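You operate a simulated robot arm through the tools that you are given. There is no shell and no other tool. Be economical: measure what you need, move in short steps, check, and stop when the job is done.

You are at the controls of a simulated robot arm. One attempt, no reset.

## Task
Take the can marked "OIL" from the green work table and leave it on the press bench top.

The check looks at the end state, three seconds after you hand in, the way a careful person would. Anything else that was tipped, shoved, dropped, spilled or broken makes it a failure.

## Robot
A 7-joint arm with a two-finger parallel gripper on a trunk, on a base that drives. Base frame: it is fixed to the floor where the robot stands at the start and does not move with it; the origin is under the middle of the robot, x ahead of it, y to its left, z up. Units: m, rad, N and s.
With the tool pointing down near the work surface it reaches from about 0.34 to 0.76 m from the robot's upright axis, wherever it stands. Its first joint turns from -2.007 to 2.007 rad. Places, roughly: press bench top [0.9, -2.3, 0.9]. Payload 3.91 kg.
The tool frame sits at the grasp point between the pads (the TCP): z along the fingers, y along the line on which they close. The tips reach 0.03 m beyond it. The gripper opens to 0.11 m. The fingers are 0.02 m wide and 0.01 m thick; the gripper's body (0.048 by 0.112 m) begins 0.055 m behind the TCP.
Orientation is told as [roll, pitch, yaw] about the base's x, y, z axes, in that order, counted from this pose: with the fingers straight down and closing along the base's y, the tool's x points along the base's -x, its y along +y and its z along -z.

## Interface
- The arm moves only by the tool move_arm. Its argument "rows" is a list of rows, each an object of numbers (a shift or turn left out is 0, a gripper value left out holds the last): "x", "y", "z": the shift along the base's x, y, z in m; "ax", "ay", "az": the turn, a rotation vector about the base's x, y, z in rad; "fingers": the opening, from 0 (shut) to 1 (fully open). In form: [{"x": .., "y": .., "z": .., "ax": .., "ay": .., "az": .., "fingers": ..}, ...]. A call has 1 to 20 rows; each row shifts and turns the commanded pose from where the row before left it. A row lasts 0.2 s, in which the tool goes at most 0.05 m and 0.15 rad; a call with a longer step from one row to the next is refused whole, and so is a gripper value outside its range. A pose out of reach is approached as far as the arm can. The call stops where the force on the tool passes 40 N (or 10 N more than at its start, if that is more) or the arm is blocked; 0.2 s more then pass. Each finger travels about 0.108 m/s and halts on what it meets, pressing with about 29 N; the grip force reading is that of the motor and also rises with nothing between the fingers. The clock runs only during rows and for 0.2 s after the last one: add rows that do not move to give the fingers time. It gives the time, the measured TCP pose, the force on the tool (base axes), the opening and the grip force at its end, in the units of the frame above (readings bear some noise).
- Cameras (640 x 400 px; columns grow to the right, rows downward): "scene" is now at [-0.0053, 0.1314, 1.5273]; the picture's right is [-0.18, -0.98, 0.00], its down [-0.85, 0.15, -0.51] and it looks along [0.50, -0.09, -0.86] (base axes); focal length 260 px, centre (320, 200). "wrist" rides on the gripper at [0.072, 0.017, -0.103] in the tool frame; the picture's right is [-0.23, 0.97, 0.00], its down [-0.76, -0.18, -0.62] and it looks along [-0.61, -0.14, 0.78] (tool axes); focal length 222 px, centre (320, 200). There is no depth. A picture from a camera that has moved, and an enlarged one, comes with that camera's place and axes in the base frame and with its lens. The place of the scene camera against the robot may be out by one fixed shift of up to 0.025 m in any direction.
- get_image(camera): a new picture of that camera. No time passes.
- move_column(by): slides the trunk up (or, below 0, down) by that many m; the arm and the scene camera ride with it, the base frame stays. It gives what a move gives, with no picture.
- steer(legs): drives the robot by 1 to 6 legs, each [ahead, turn to the left] in m and rad, along the robot's own axes; the way and the turn of a leg run together, so that a leg with both is an arc; at most 1.5 m and 3.142 rad a leg. The arm and the cameras ride along, it lands a little off, and it stops where it bumps. It gives what a move gives.
- turn_head(pan, tilt): turns the head with the scene camera to pan (to the left, within 2.705 rad either way) and tilt (down, from -0.506 to 1.204), counted from straight ahead of the robot. It gives what a move gives.
- inspect(camera, box): a new picture of the part [left, top, right, bottom] of that camera's present view, enlarged. No time passes.
- job_done(): hands the job in; it is judged then, once.

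Go step by step. Nothing tells you exact positions but the pictures and the camera data: compare them with the known pose of the tool, close in by small moves and look again before you grip or let go. The budget is 120 turns and 98 pictures, counting those below and the enlarged ones. Unless the task says otherwise, let go and move clear before handing in, and close with one line.

The tools are called after "Call:" as a command line: name --argument value ..., lists and objects as JSON in quotes. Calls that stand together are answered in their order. move_arm: Moves the arm, as the interface text tells. Its arguments: {"type":"object","properties":{"rows":{"type":"array","items":{"type":"object","properties":{"x":{"type":"number"},"y":{"type":"number"},"z":{"type":"number"},"ax":{"type":"number"},"ay":{"type":"number"},"az":{"type":"number"},"fingers":{"type":"number"}}}}},"required":["rows"]} The other tools are called the same way: move_column (by) slides the trunk up or down; steer (legs) drives the base; turn_head (pan, tilt) turns the head that bears the scene camera; get_image (camera) takes a picture; inspect (camera, box) takes an enlarged picture of a part of a camera's view; job_done () hands the job in.

At the start:

```text
t: 0.0
position: [0.3739, 0.2212, 1.0429]
tool_rot: [-0.001, -0.001, 0.005]
force: [-0.2, 0.0, 0.1]
opening: 0.11
grip_force: 0.1
trunk travel left (down, up): [-0.65, 0.34]
robot x, y, heading: [-0.0032, 0.0001, 0.001]
head pan, tilt: [-0.182, 1.038]
```

scene: 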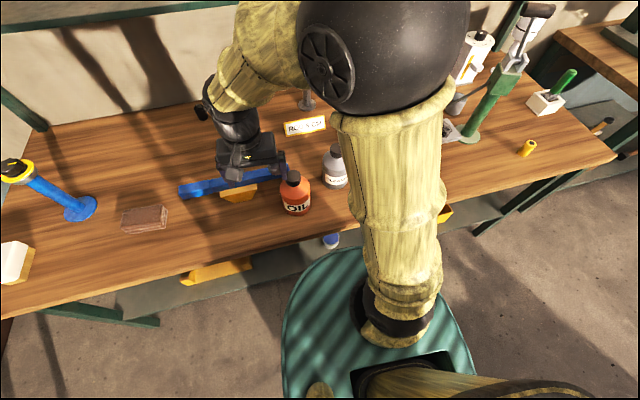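
wrist: 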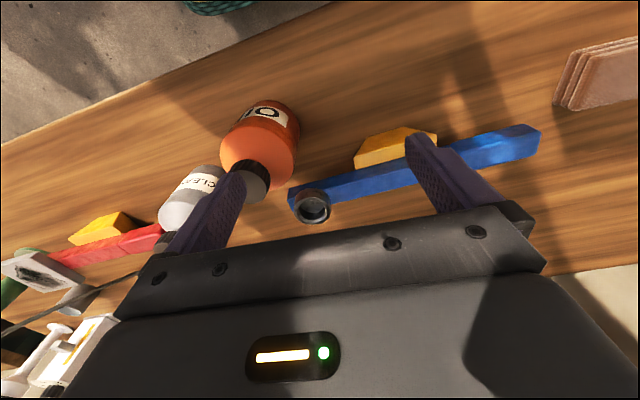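

I see an orange can that seems to read "OIL" beside a grey can reading "CLE..". I'll enlarge both views to confirm the label and position.

Call:
inspect --camera "scene" --box '[240, 120, 400, 220]'

Call:
inspect --camera "wrist" --box '[140, 70, 380, 220]'

```text
4.00 times, centred on (320, 170) of scene
camera zoom: at [-0.0053, 0.1314, 1.5273], right [-0.18, -0.98, 0.0], down [-0.85, 0.15, -0.51], along [0.5, -0.09, -0.86], focal length 1039 px, centre (320, 320)
```

zoom: 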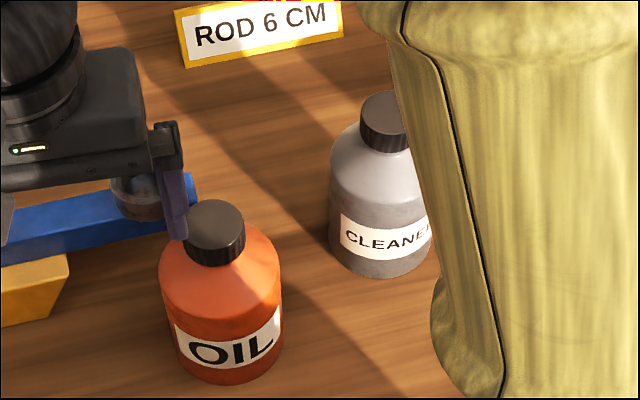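

```text
2.67 times, centred on (260, 145) of wrist
camera zoom: at [0.3013, 0.2373, 1.1446], right [0.22, 0.97, 0.0], down [0.76, -0.17, 0.62], along [0.61, -0.14, -0.78], focal length 592 px, centre (480, 347)
```

zoom: 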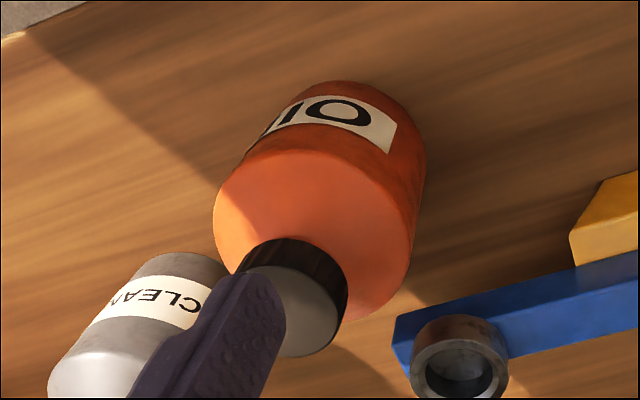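

The orange can is clearly "OIL". Triangulating its cap top gives about (0.424, 0.128, 0.941), with a body about 0.09 m wide, so it fits a 0.11 m opening. I'll move above it and look again.

Call:
move_arm --rows '[{"x": 0.017, "y": -0.031, "fingers": 1}, {"x": 0.017, "y": -0.031}, {"x": 0.016, "y": -0.031}, {}]'

Call:
get_image --camera "wrist"

Call:
get_image --camera "scene"

```text
t: 1.0
position: [0.4266, 0.1259, 1.0419]
tool_rot: [-0.001, -0.001, 0.004]
force: [0.1, -0.3, 0.0]
opening: 0.1103
grip_force: 0.1
trunk travel left (down, up): [-0.65, 0.34]
robot x, y, heading: [0.002, 0.0009, -0.0]
head pan, tilt: [-0.182, 1.038]
```

```text
93 pictures are left
camera wrist: at [0.3532, 0.1435, 1.1436], right [0.22, 0.97, 0.0], down [0.76, -0.17, 0.62], along [0.61, -0.14, -0.78], focal length 222 px, centre (320, 200)
```

wrist: 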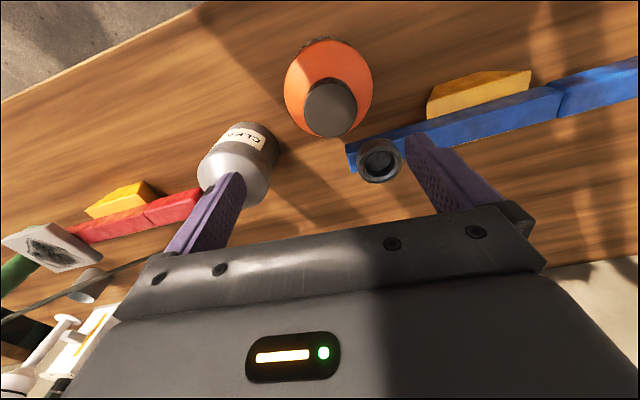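

```text
92 pictures are left
camera scene: at [-0.0053, 0.1313, 1.5273], right [-0.18, -0.98, 0.0], down [-0.85, 0.15, -0.51], along [0.5, -0.09, -0.86], focal length 260 px, centre (320, 200)
```

scene: 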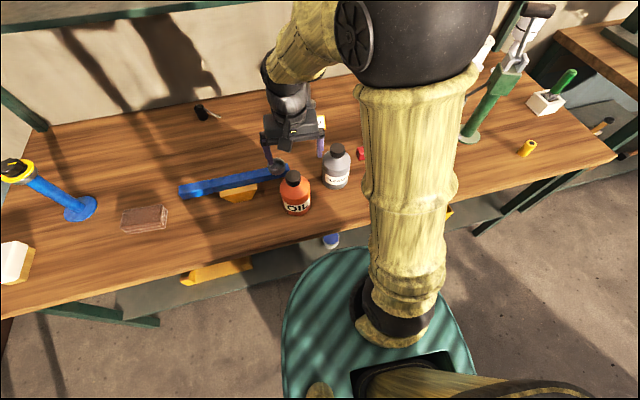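

Two wrist views put the cap top nearer (0.409, 0.141, 0.965). I'll enlarge the view to refine that.

Call:
inspect --camera "wrist" --box '[248, 30, 408, 130]'

```text
4.00 times, centred on (328, 80) of wrist
camera zoom: at [0.3532, 0.1435, 1.1436], right [0.22, 0.97, 0.0], down [0.76, -0.17, 0.62], along [0.61, -0.14, -0.78], focal length 888 px, centre (288, 680)
```

zoom: 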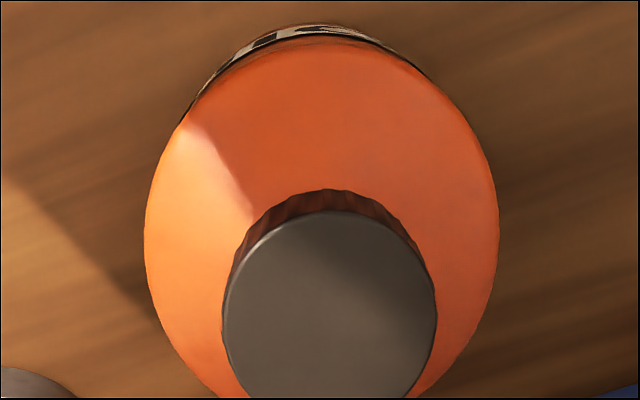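

The refined cap centre is about (0.408, 0.140), top about 0.966. I'll centre over it, come down to just above cap height with the fingers straddling, and look.

Call:
move_arm --rows '[{"x": -0.0186, "y": 0.014}, {"z": -0.03}, {"z": -0.03}, {}]'

Call:
get_image --camera "wrist"

Call:
inspect --camera "scene" --box '[240, 120, 400, 220]'

```text
t: 2.0
position: [0.4053, 0.1396, 0.9816]
tool_rot: [-0.001, -0.001, 0.005]
force: [0.2, -0.4, -1.4]
opening: 0.1099
grip_force: 0.1
trunk travel left (down, up): [-0.65, 0.34]
robot x, y, heading: [0.0026, 0.0012, 0.001]
head pan, tilt: [-0.182, 1.038]
```

```text
90 pictures are left
camera wrist: at [0.3329, 0.1577, 1.0838], right [0.22, 0.97, 0.0], down [0.76, -0.17, 0.62], along [0.61, -0.14, -0.78], focal length 222 px, centre (320, 200)
```

wrist: 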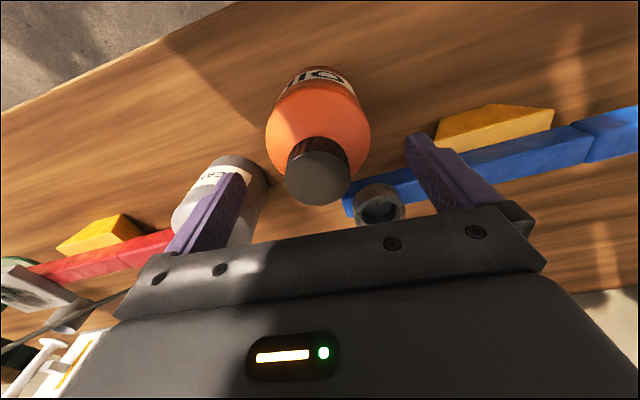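

```text
4.00 times, centred on (320, 170) of scene
camera zoom: at [-0.0055, 0.1314, 1.5273], right [-0.18, -0.98, 0.0], down [-0.85, 0.15, -0.51], along [0.5, -0.09, -0.86], focal length 1039 px, centre (320, 320)
```

zoom: 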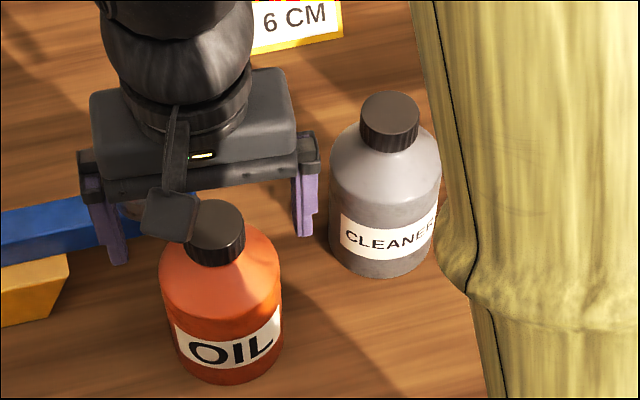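

The can is well centred between the fingers. I'll zoom on it to settle the shoulder height.

Call:
inspect --camera "wrist" --box '[208, 50, 432, 220]'

```text
2.35 times, centred on (320, 135) of wrist
camera zoom: at [0.3329, 0.1577, 1.0838], right [0.22, 0.97, 0.0], down [0.76, -0.17, 0.62], along [0.61, -0.14, -0.78], focal length 523 px, centre (320, 353)
```

zoom: 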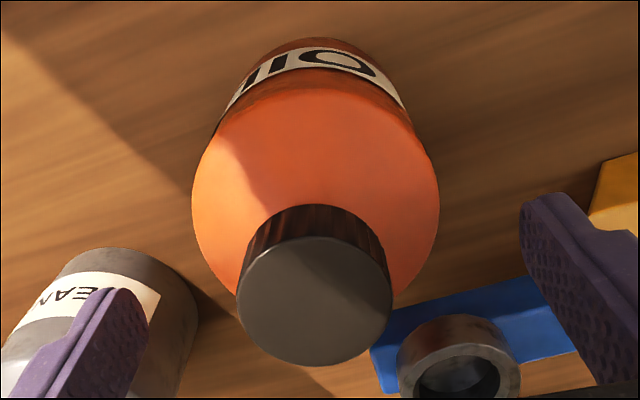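

The body comes out about 0.083 m wide with its shoulder near z 0.917. Descending to TCP z of about 0.918 puts the tips about 3 cm down the body sides and keeps the palm just above the cap.

Call:
move_arm --rows '[{"x": 0.002, "z": -0.02}, {"z": -0.02}, {"z": -0.012}, {"z": -0.011}, {}]'

Call:
get_image --camera "wrist"

Call:
inspect --camera "scene" --box '[240, 120, 400, 220]'

```text
t: 3.2
position: [0.4062, 0.1395, 0.9191]
tool_rot: [0.001, 0.001, 0.004]
force: [-0.8, 0.5, 0.2]
opening: 0.1099
grip_force: 0.1
trunk travel left (down, up): [-0.65, 0.34]
robot x, y, heading: [0.0017, -0.0003, -0.002]
head pan, tilt: [-0.182, 1.038]
```

```text
87 pictures are left
camera wrist: at [0.3335, 0.1569, 1.0204], right [0.22, 0.97, 0.0], down [0.76, -0.17, 0.62], along [0.61, -0.14, -0.78], focal length 222 px, centre (320, 200)
```

wrist: 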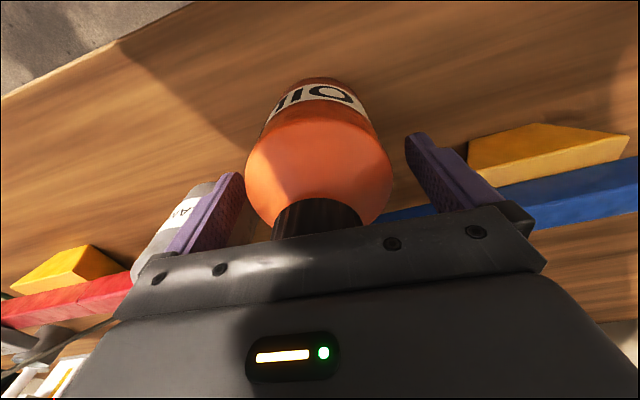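

```text
4.00 times, centred on (320, 170) of scene
camera zoom: at [-0.0053, 0.1313, 1.5273], right [-0.18, -0.98, 0.0], down [-0.85, 0.15, -0.51], along [0.5, -0.09, -0.86], focal length 1039 px, centre (320, 320)
```

zoom: 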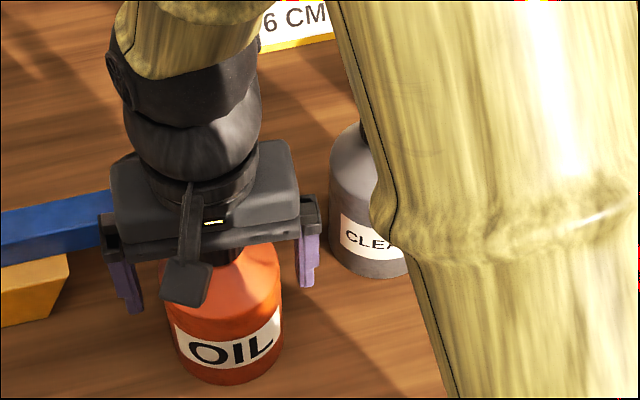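

The can sits between the fingers with the tips beside its upper body. I'll close now.

Call:
move_arm --rows '[{"fingers": 0.0}, {}, {}, {}, {}]'

Call:
get_image --camera "wrist"

```text
t: 4.4
position: [0.4052, 0.1404, 0.9191]
tool_rot: [-0.001, -0.001, 0.004]
force: [-0.7, -0.3, -0.1]
opening: 0.0837
grip_force: 28.9
trunk travel left (down, up): [-0.65, 0.34]
robot x, y, heading: [-0.0024, -0.0012, 0.004]
head pan, tilt: [-0.182, 1.038]
```

```text
85 pictures are left
camera wrist: at [0.3336, 0.1568, 1.0204], right [0.22, 0.97, 0.0], down [0.76, -0.17, 0.62], along [0.61, -0.14, -0.78], focal length 222 px, centre (320, 200)
```

wrist: 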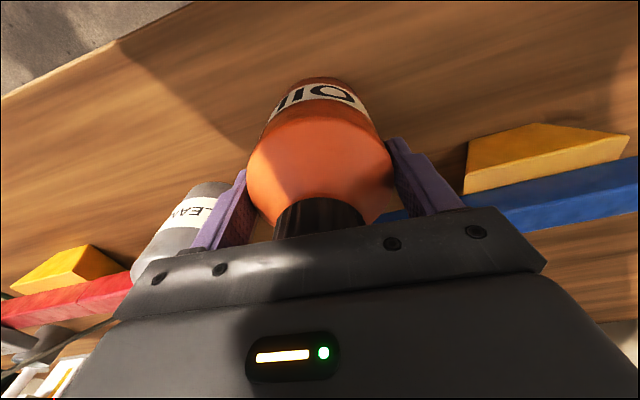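

The fingers stopped at 0.0837 m, which matches the can. I'll lift slowly and check that it holds.

Call:
move_arm --rows '[{"z": 0.01}, {"z": 0.02}, {"z": 0.03}, {"z": 0.03}, {"z": 0.03}, {}]'

Call:
get_image --camera "wrist"

Call:
turn_head --pan -1.2 --tilt 0.45

Call:
get_image --camera "scene"

```text
t: 5.8
position: [0.4089, 0.1432, 1.0405]
tool_rot: [-0.001, 0.0, 0.005]
force: [-0.9, -0.5, -5.3]
opening: 0.0838
grip_force: 29.2
trunk travel left (down, up): [-0.65, 0.34]
robot x, y, heading: [0.0016, 0.0017, 0.004]
head pan, tilt: [-0.182, 1.038]
```

```text
84 pictures are left
camera wrist: at [0.3352, 0.1593, 1.1414], right [0.22, 0.97, 0.0], down [0.76, -0.17, 0.62], along [0.61, -0.14, -0.78], focal length 222 px, centre (320, 200)
```

wrist: 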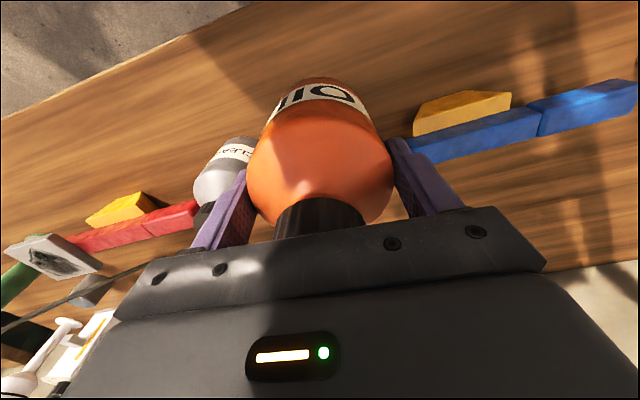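

```text
t: 7.1
position: [0.4079, 0.1422, 1.0384]
tool_rot: [0.002, 0.0, 0.005]
force: [-0.3, 0.1, -5.5]
opening: 0.0836
grip_force: 29.1
trunk travel left (down, up): [-0.65, 0.34]
robot x, y, heading: [0.0011, 0.0023, -0.001]
head pan, tilt: [-1.201, 0.45]
```

```text
83 pictures are left
camera scene: at [-0.0376, 0.0579, 1.5754], right [-0.93, -0.36, 0.0], down [-0.16, 0.41, -0.9], along [0.33, -0.84, -0.44], focal length 260 px, centre (320, 200)
```

scene: 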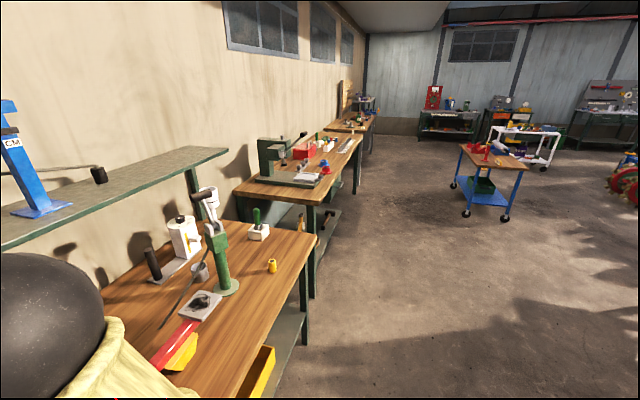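

The can is held and weighs about 0.55 kg. The press bench is the next bench along the wall, so I'll zoom in on it.

Call:
inspect --camera "scene" --box '[220, 110, 380, 210]'

```text
4.00 times, centred on (300, 160) of scene
camera zoom: at [-0.0376, 0.0579, 1.5754], right [-0.93, -0.36, 0.0], down [-0.16, 0.41, -0.9], along [0.33, -0.84, -0.44], focal length 1039 px, centre (400, 360)
```

zoom: 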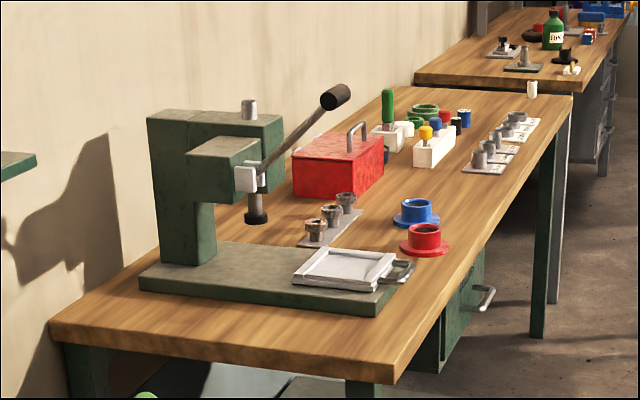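

There is open bench-top near its front edge. Before driving I'll raise the trunk for clearance and look behind me.

Call:
move_column --by 0.2

Call:
turn_head --pan -2.6 --tilt 0.6

Call:
get_image --camera "scene"

Call:
turn_head --pan 2.6 --tilt 0.6

Call:
get_image --camera "scene"

Call:
turn_head --pan -0.6 --tilt 0.8

Call:
get_image --camera "scene"

```text
t: 9.2
position: [0.4079, 0.1433, 1.2388]
tool_rot: [-0.001, -0.001, 0.006]
force: [0.2, 0.2, -6.4]
opening: 0.0839
grip_force: 29.2
trunk travel left (down, up): [-0.85, 0.14]
robot x, y, heading: [0.0012, 0.0021, -0.006]
head pan, tilt: [-1.201, 0.45]
```

```text
t: 10.8
position: [0.4081, 0.1426, 1.2386]
tool_rot: [0.0, 0.001, 0.006]
force: [0.8, 0.0, -6.5]
opening: 0.0838
grip_force: 29.3
trunk travel left (down, up): [-0.85, 0.14]
robot x, y, heading: [0.0007, 0.0019, -0.0]
head pan, tilt: [-2.601, 0.6]
```

```text
81 pictures are left
camera scene: at [-0.1466, 0.098, 1.762], right [-0.52, 0.86, 0.0], down [0.48, 0.29, -0.83], along [-0.71, -0.43, -0.56], focal length 260 px, centre (320, 200)
```

scene: 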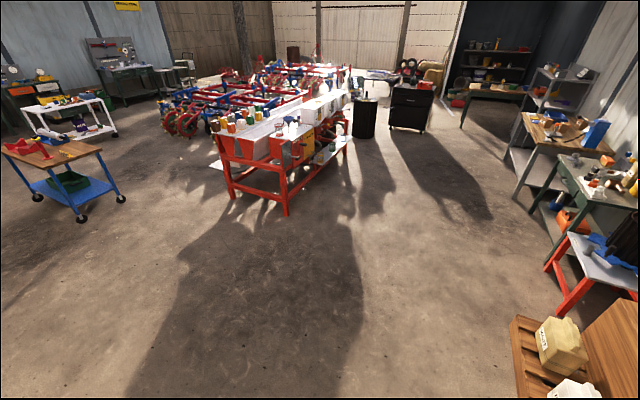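

```text
t: 14.8
position: [0.4079, 0.1414, 1.2407]
tool_rot: [0.0, 0.0, 0.004]
force: [0.1, -0.2, -6.5]
opening: 0.0839
grip_force: 29.7
trunk travel left (down, up): [-0.85, 0.14]
robot x, y, heading: [0.0012, -0.0022, 0.001]
head pan, tilt: [2.601, 0.6]
```

```text
80 pictures are left
camera scene: at [-0.1466, 0.1892, 1.7619], right [0.52, 0.86, 0.0], down [0.48, -0.29, -0.83], along [-0.71, 0.42, -0.56], focal length 260 px, centre (320, 200)
```

scene: 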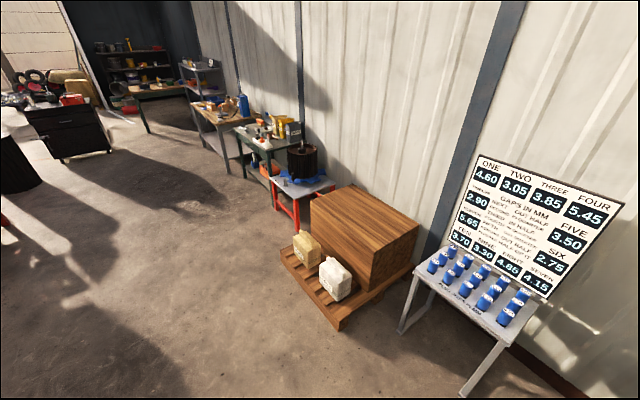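

```text
t: 17.6
position: [0.4079, 0.1427, 1.24]
tool_rot: [-0.001, 0.0, 0.005]
force: [0.3, -0.2, -6.3]
opening: 0.0836
grip_force: 28.8
trunk travel left (down, up): [-0.85, 0.14]
robot x, y, heading: [0.0012, 0.0025, 0.003]
head pan, tilt: [-0.6, 0.799]
```

```text
79 pictures are left
camera scene: at [-0.0043, 0.0981, 1.745], right [-0.56, -0.83, 0.0], down [-0.59, 0.4, -0.7], along [0.58, -0.39, -0.72], focal length 260 px, centre (320, 200)
```

scene: 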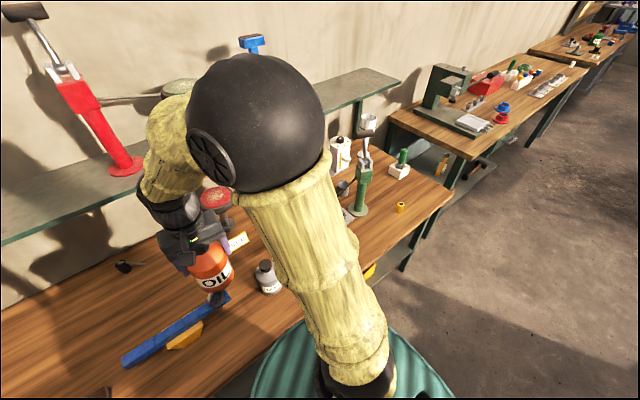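

It's clear behind. I'll back off 0.45 m, turn right and drive along the benches to y of about -1.5, then look.

Call:
steer --legs '[[-0.45, 0], [0, -1.571], [1.45, 0]]'

Call:
turn_head --pan 0.9 --tilt 0.6

Call:
get_image --camera "scene"

Call:
get_image --camera "wrist"

```text
t: 31.0
position: [-0.3166, -1.8689, 1.2397]
tool_rot: [0.0, 0.001, -1.576]
force: [0.6, 0.3, -6.7]
opening: 0.0837
grip_force: 28.5
trunk travel left (down, up): [-0.85, 0.14]
robot x, y, heading: [-0.4579, -1.4616, -1.582]
head pan, tilt: [-0.6, 0.799]
```

```text
t: 32.6
position: [-0.3178, -1.8701, 1.2387]
tool_rot: [0.001, -0.001, -1.576]
force: [0.2, 0.7, -6.7]
opening: 0.0838
grip_force: 29.0
trunk travel left (down, up): [-0.85, 0.14]
robot x, y, heading: [-0.4558, -1.4586, -1.577]
head pan, tilt: [0.901, 0.6]
```

```text
78 pictures are left
camera scene: at [-0.2454, -1.4679, 1.7619], right [-0.63, -0.78, 0.0], down [-0.44, 0.36, -0.82], along [0.64, -0.52, -0.57], focal length 260 px, centre (320, 200)
```

scene: 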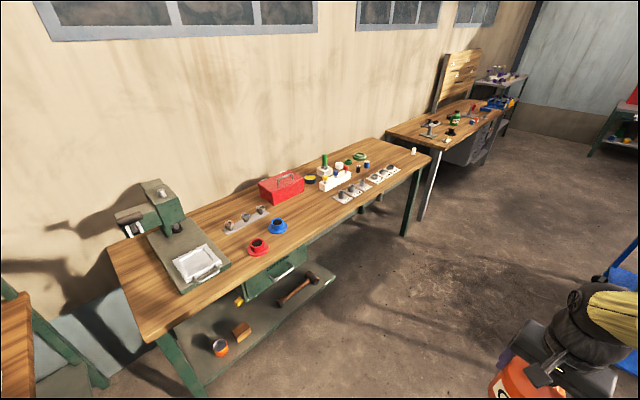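

```text
77 pictures are left
camera wrist: at [-0.3013, -1.7971, 1.3411], right [0.97, -0.23, 0.0], down [-0.18, -0.76, 0.62], along [-0.14, -0.61, -0.78], focal length 222 px, centre (320, 200)
```

wrist: 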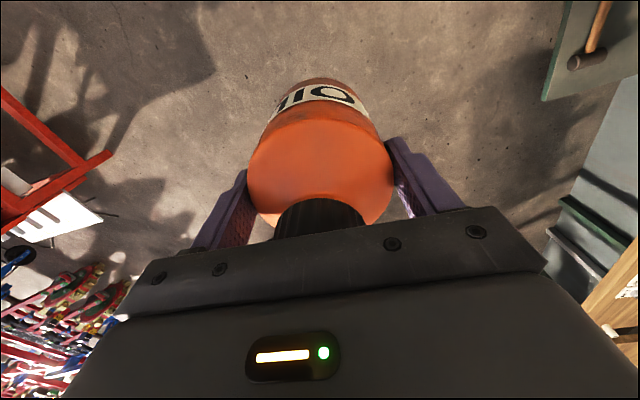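

There's a free patch about 0.2 m from anything between the blue cup and the sample strips, at roughly (0.66, -2.135). I'll drive on, turn to face the bench and stop short of it.

Call:
steer --legs '[[0.62, 0], [0, 1.577], [0.45, 0]]'

Call:
turn_head --pan -0.1 --tilt 0.85

Call:
get_image --camera "scene"

Call:
get_image --camera "wrist"

```text
t: 42.2
position: [0.4026, -1.9297, 1.2385]
tool_rot: [0.001, 0.002, 0.004]
force: [0.5, 0.2, -7.1]
opening: 0.0838
grip_force: 29.3
trunk travel left (down, up): [-0.85, 0.14]
robot x, y, heading: [-0.0071, -2.069, -0.0]
head pan, tilt: [0.901, 0.6]
```

```text
t: 43.5
position: [0.4036, -1.9289, 1.2384]
tool_rot: [-0.002, 0.0, 0.004]
force: [0.1, 0.6, -5.9]
opening: 0.0833
grip_force: 29.1
trunk travel left (down, up): [-0.85, 0.14]
robot x, y, heading: [-0.0027, -2.07, -0.007]
head pan, tilt: [-0.099, 0.85]
```

```text
76 pictures are left
camera scene: at [0.0028, -1.9355, 1.741], right [-0.1, -0.99, 0.0], down [-0.75, 0.08, -0.66], along [0.66, -0.07, -0.75], focal length 260 px, centre (320, 200)
```

scene: 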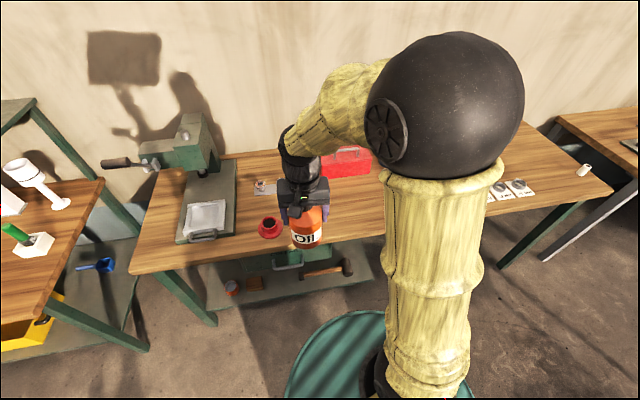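

```text
75 pictures are left
camera wrist: at [0.3306, -1.9123, 1.3411], right [0.22, 0.97, 0.0], down [0.76, -0.17, 0.62], along [0.61, -0.14, -0.78], focal length 222 px, centre (320, 200)
```

wrist: 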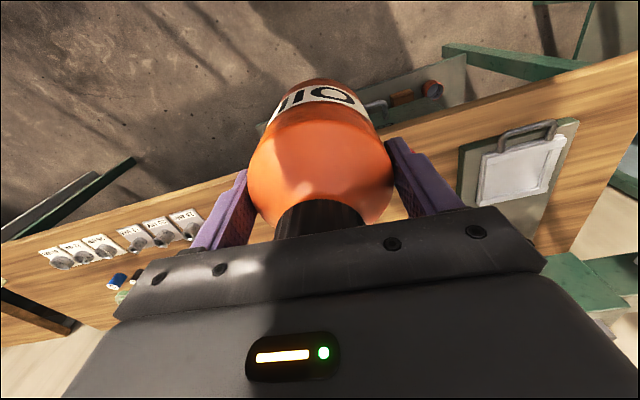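

The bench edge is at x of about 0.55 and the sample strips start at y of about -2.36. I'll move the can over the free patch while high, then look.

Call:
move_arm --rows '[{"x": 0.033, "y": -0.0275}, {"x": 0.033, "y": -0.0275}, {"x": 0.033, "y": -0.0275}, {"x": 0.033, "y": -0.0275}, {"x": 0.033, "y": -0.0275}, {"x": 0.033, "y": -0.0275}, {"x": 0.033, "y": -0.0275}, {"x": 0.033, "y": -0.0275}, {}]'

Call:
get_image --camera "scene"

Call:
get_image --camera "wrist"

```text
t: 45.5
position: [0.6682, -2.1466, 1.2414]
tool_rot: [-0.002, 0.001, 0.004]
force: [-0.4, 0.8, -5.7]
opening: 0.0839
grip_force: 29.1
trunk travel left (down, up): [-0.85, 0.14]
robot x, y, heading: [-0.005, -2.0712, -0.004]
head pan, tilt: [-0.099, 0.85]
```

```text
74 pictures are left
camera scene: at [0.0017, -1.9348, 1.741], right [-0.1, -0.99, 0.0], down [-0.75, 0.08, -0.66], along [0.66, -0.07, -0.75], focal length 260 px, centre (320, 200)
```

scene: 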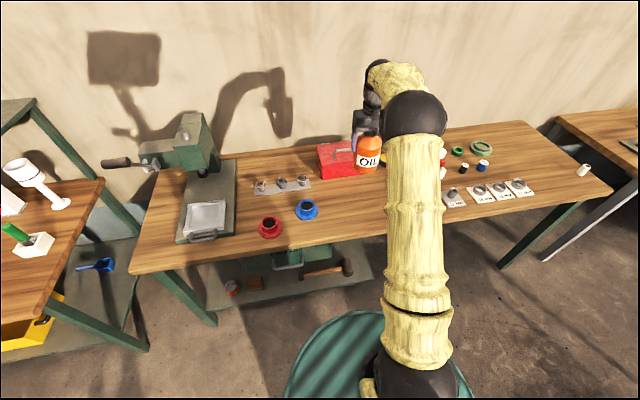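

```text
73 pictures are left
camera wrist: at [0.5948, -2.1302, 1.3427], right [0.22, 0.97, 0.0], down [0.76, -0.17, 0.62], along [0.61, -0.14, -0.78], focal length 222 px, centre (320, 200)
```

wrist: 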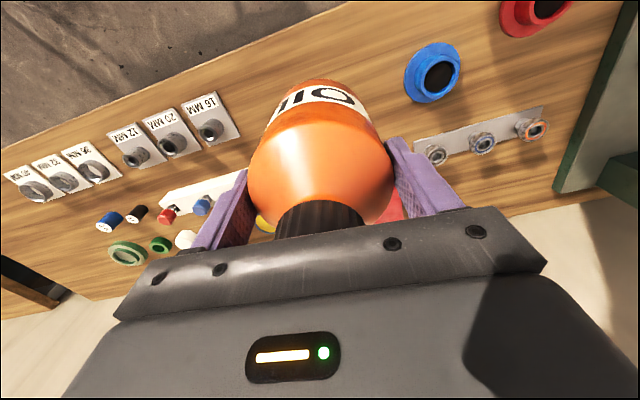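

The landing point projects midway between the strips and the blue cup, about 8 cm in from the edge. I'll shift slightly inward and lower in stages.

Call:
move_arm --rows '[{"x": 0.015, "z": -0.02}, {"z": -0.03}, {"z": -0.03}, {"z": -0.03}, {"z": -0.03}, {"z": -0.03}, {}]'

Call:
get_image --camera "wrist"

Call:
inspect --camera "scene" --box '[260, 110, 420, 210]'

```text
t: 47.1
position: [0.6836, -2.149, 1.0679]
tool_rot: [0.0, 0.0, 0.002]
force: [0.4, -0.7, -5.5]
opening: 0.0835
grip_force: 29.2
trunk travel left (down, up): [-0.85, 0.14]
robot x, y, heading: [-0.0048, -2.0695, -0.001]
head pan, tilt: [-0.099, 0.85]
```

```text
72 pictures are left
camera wrist: at [0.6104, -2.1326, 1.1702], right [0.22, 0.97, 0.0], down [0.76, -0.17, 0.62], along [0.61, -0.14, -0.78], focal length 222 px, centre (320, 200)
```

wrist: 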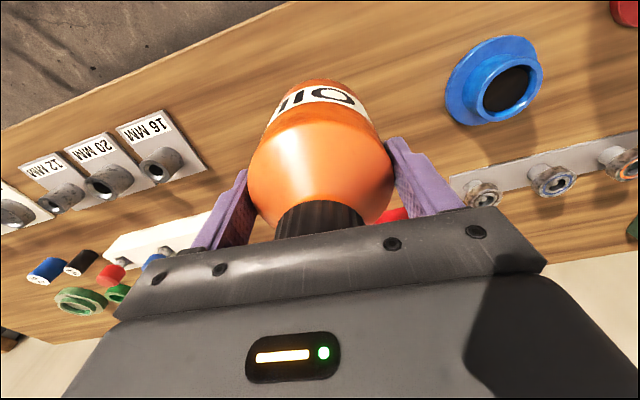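

```text
4.00 times, centred on (340, 160) of scene
camera zoom: at [0.0028, -1.9358, 1.741], right [-0.1, -0.99, 0.0], down [-0.75, 0.08, -0.66], along [0.66, -0.07, -0.75], focal length 1039 px, centre (240, 360)
```

zoom: 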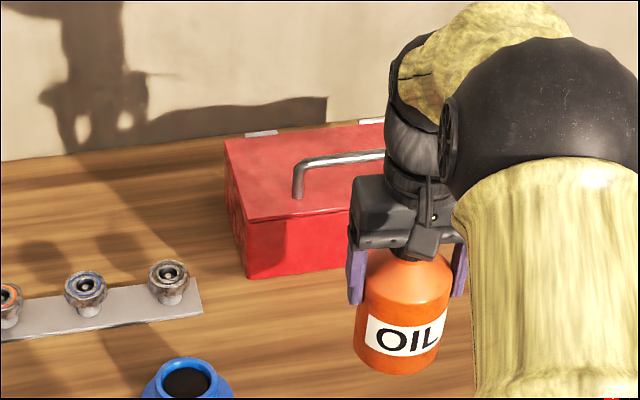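

Parallax puts the bench top somewhere in z 0.86 to 0.90, and the spot is clear all round. I'll keep lowering in small steps and watch the force.

Call:
move_arm --rows '[{"z": -0.015}, {"z": -0.015}, {"z": -0.01}, {"z": -0.008}, {"z": -0.007}, {}]'

Call:
inspect --camera "scene" --box '[300, 140, 420, 215]'

Call:
get_image --camera "wrist"

```text
t: 48.5
position: [0.6825, -2.149, 1.0157]
tool_rot: [-0.002, 0.001, 0.002]
force: [0.4, 0.1, -6.0]
opening: 0.0839
grip_force: 29.2
trunk travel left (down, up): [-0.85, 0.14]
robot x, y, heading: [-0.0044, -2.0747, -0.002]
head pan, tilt: [-0.099, 0.85]
```

```text
5.33 times, centred on (360, 178) of scene
camera zoom: at [0.0032, -1.9359, 1.741], right [-0.1, -0.99, 0.0], down [-0.75, 0.08, -0.66], along [0.66, -0.07, -0.75], focal length 1385 px, centre (107, 320)
```

zoom: 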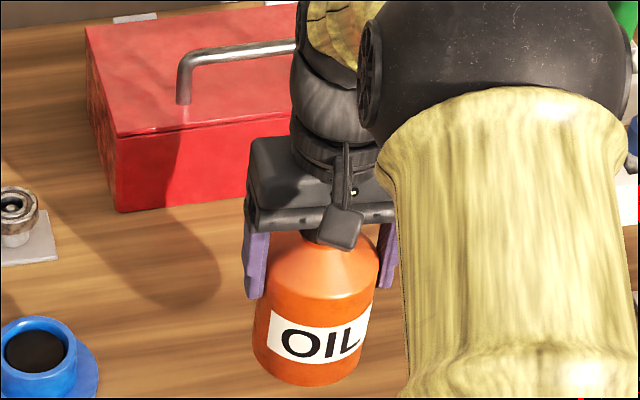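

```text
69 pictures are left
camera wrist: at [0.6099, -2.1326, 1.1169], right [0.22, 0.97, 0.0], down [0.76, -0.17, 0.62], along [0.61, -0.14, -0.78], focal length 222 px, centre (320, 200)
```

wrist: 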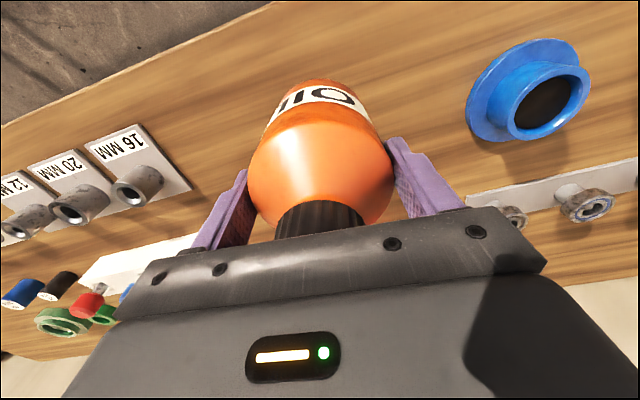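

No contact yet. Better parallax gives a bench top near 0.85, so I expect touchdown at TCP z of about 0.95. Continuing gently.

Call:
move_arm --rows '[{"z": -0.01}, {"z": -0.008}, {"z": -0.006}, {"z": -0.005}, {"z": -0.004}, {}]'

Call:
inspect --camera "scene" --box '[300, 140, 420, 215]'

```text
t: 49.9
position: [0.6834, -2.1493, 0.9802]
tool_rot: [0.0, 0.002, 0.004]
force: [-0.7, -0.6, -5.9]
opening: 0.0837
grip_force: 29.0
trunk travel left (down, up): [-0.85, 0.14]
robot x, y, heading: [-0.0057, -2.0718, -0.002]
head pan, tilt: [-0.099, 0.85]
```

```text
5.33 times, centred on (360, 178) of scene
camera zoom: at [0.0032, -1.9359, 1.741], right [-0.1, -0.99, 0.0], down [-0.75, 0.08, -0.66], along [0.66, -0.07, -0.75], focal length 1385 px, centre (107, 320)
```

zoom: 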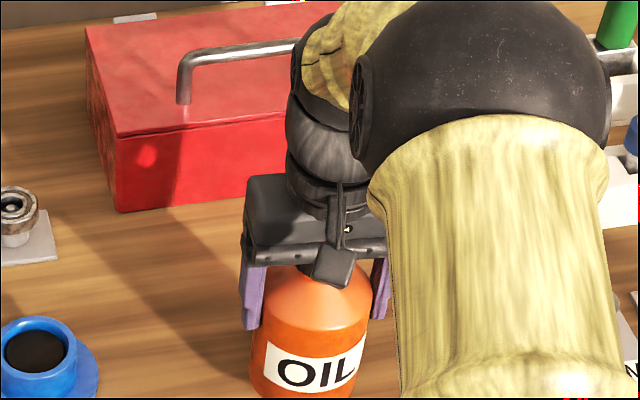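

Call:
move_arm --rows '[{"z": -0.005}, {"z": -0.004}, {"z": -0.003}, {"z": -0.003}, {"z": -0.002}, {}]'

Call:
get_image --camera "scene"

Call:
get_image --camera "wrist"

```text
t: 51.3
position: [0.6826, -2.1496, 0.9632]
tool_rot: [0.0, 0.0, 0.004]
force: [0.1, 0.0, -6.1]
opening: 0.0836
grip_force: 29.1
trunk travel left (down, up): [-0.85, 0.14]
robot x, y, heading: [-0.0053, -2.0726, -0.004]
head pan, tilt: [-0.099, 0.85]
```

```text
67 pictures are left
camera scene: at [0.0033, -1.9359, 1.741], right [-0.1, -0.99, 0.0], down [-0.75, 0.08, -0.66], along [0.66, -0.07, -0.75], focal length 260 px, centre (320, 200)
```

scene: 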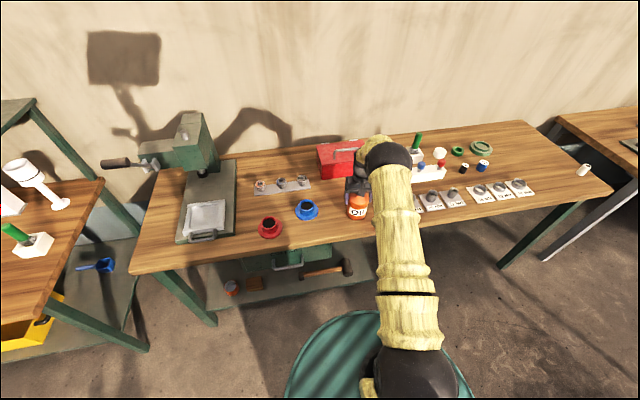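

```text
66 pictures are left
camera wrist: at [0.6101, -2.1324, 1.0661], right [0.22, 0.97, 0.0], down [0.76, -0.17, 0.62], along [0.61, -0.14, -0.78], focal length 222 px, centre (320, 200)
```

wrist: 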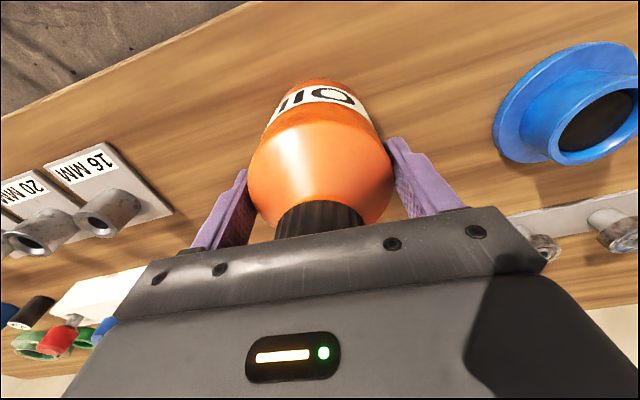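

The plates come out at about 0.86, so contact is near. I'll go on in 2–3 mm steps.

Call:
move_arm --rows '[{"z": -0.003}, {"z": -0.002}, {"z": -0.002}, {"z": -0.002}, {}]'

```text
t: 52.5
position: [0.6829, -2.15, 0.9592]
tool_rot: [-0.001, -0.005, 0.003]
force: [-0.2, -1.7, 18.5]
opening: 0.084
grip_force: 29.0
trunk travel left (down, up): [-0.85, 0.14]
robot x, y, heading: [-0.0041, -2.069, -0.002]
head pan, tilt: [-0.099, 0.85]
```

The can has touched down: force z went from -6 N to +18 N. I'll ease the press a little, then open.

Call:
move_arm --rows '[{"z": 0.003}, {}]'

Call:
inspect --camera "scene" --box '[300, 150, 420, 225]'

```text
t: 53.1
position: [0.683, -2.1498, 0.9586]
tool_rot: [-0.001, -0.002, 0.003]
force: [4.4, -0.7, 6.3]
opening: 0.0837
grip_force: 29.0
trunk travel left (down, up): [-0.85, 0.14]
robot x, y, heading: [-0.0096, -2.0704, -0.006]
head pan, tilt: [-0.099, 0.85]
```

```text
5.33 times, centred on (360, 188) of scene
camera zoom: at [0.0021, -1.9358, 1.7409], right [-0.1, -0.99, 0.0], down [-0.75, 0.08, -0.66], along [0.66, -0.07, -0.75], focal length 1385 px, centre (107, 267)
```

zoom: 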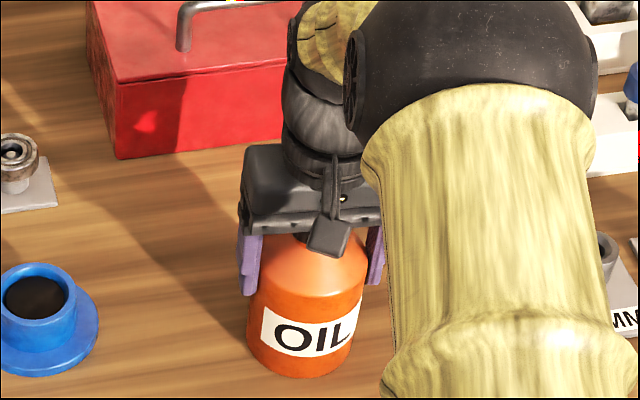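

The can stands upright on the bench and is supported. I'll open the fingers slowly and then rise straight up.

Call:
move_arm --rows '[{"fingers": 0.8}, {"fingers": 0.9}, {"fingers": 1.0}, {}, {}]'

Call:
get_image --camera "wrist"

```text
t: 54.3
position: [0.6828, -2.1498, 0.9587]
tool_rot: [0.001, -0.001, 0.004]
force: [1.3, 0.9, 0.3]
opening: 0.1102
grip_force: 0.0
trunk travel left (down, up): [-0.85, 0.14]
robot x, y, heading: [-0.0031, -2.0705, -0.003]
head pan, tilt: [-0.099, 0.85]
```

```text
64 pictures are left
camera wrist: at [0.6097, -2.1327, 1.0605], right [0.22, 0.97, 0.0], down [0.76, -0.17, 0.62], along [0.61, -0.14, -0.78], focal length 222 px, centre (320, 200)
```

wrist: 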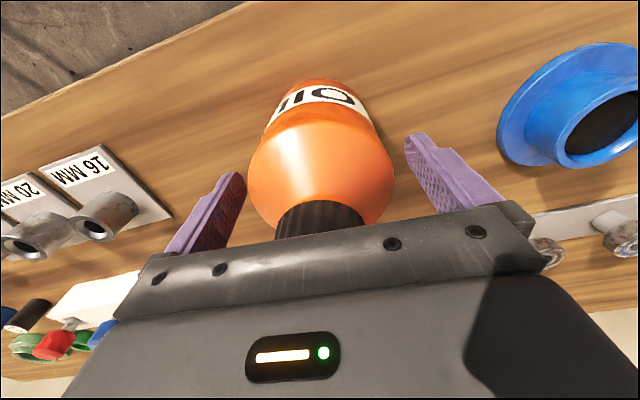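

Both fingers are clear of the can. I'll rise straight up and back toward the robot.

Call:
move_arm --rows '[{"z": 0.015}, {"z": 0.025}, {"z": 0.03}, {"z": 0.04}, {"z": 0.04}, {"z": 0.04}, {"z": 0.03, "x": -0.03}, {"x": -0.04}, {"x": -0.04}, {"x": -0.04}, {"x": -0.04}, {}]'

Call:
get_image --camera "scene"

Call:
inspect --camera "scene" --box '[260, 130, 420, 230]'

```text
t: 56.9
position: [0.4919, -2.149, 1.1764]
tool_rot: [-0.001, 0.002, 0.003]
force: [0.3, 0.7, 0.6]
opening: 0.1097
grip_force: 0.0
trunk travel left (down, up): [-0.85, 0.14]
robot x, y, heading: [-0.0069, -2.0724, -0.004]
head pan, tilt: [-0.099, 0.85]
```

```text
63 pictures are left
camera scene: at [0.0036, -1.9359, 1.741], right [-0.1, -0.99, 0.0], down [-0.75, 0.08, -0.66], along [0.66, -0.07, -0.75], focal length 260 px, centre (320, 200)
```

scene: 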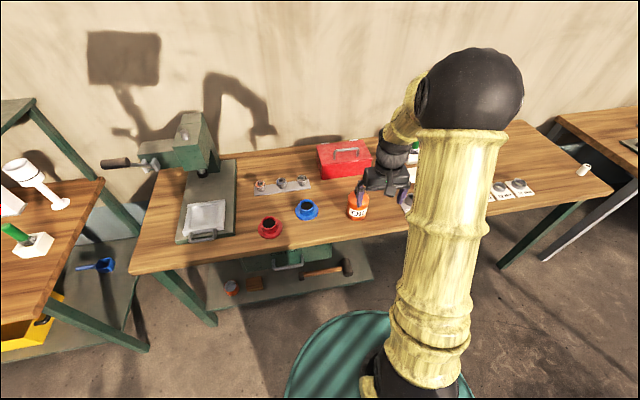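

```text
4.00 times, centred on (340, 180) of scene
camera zoom: at [0.0036, -1.9359, 1.741], right [-0.1, -0.99, 0.0], down [-0.75, 0.08, -0.66], along [0.66, -0.07, -0.75], focal length 1039 px, centre (240, 280)
```

zoom: 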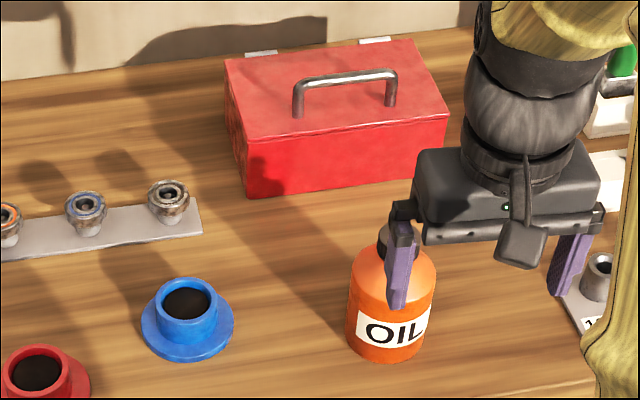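

The OIL can stands upright in a clear patch of the press bench top, the gripper is open and clear, and the items around it look undisturbed. I'm handing in.

Call:
job_done

```text
The job is handed in.
```

I moved the OIL can from the green work table to the press bench top, where it stands upright with the gripper clear, and I saw nothing else disturbed.
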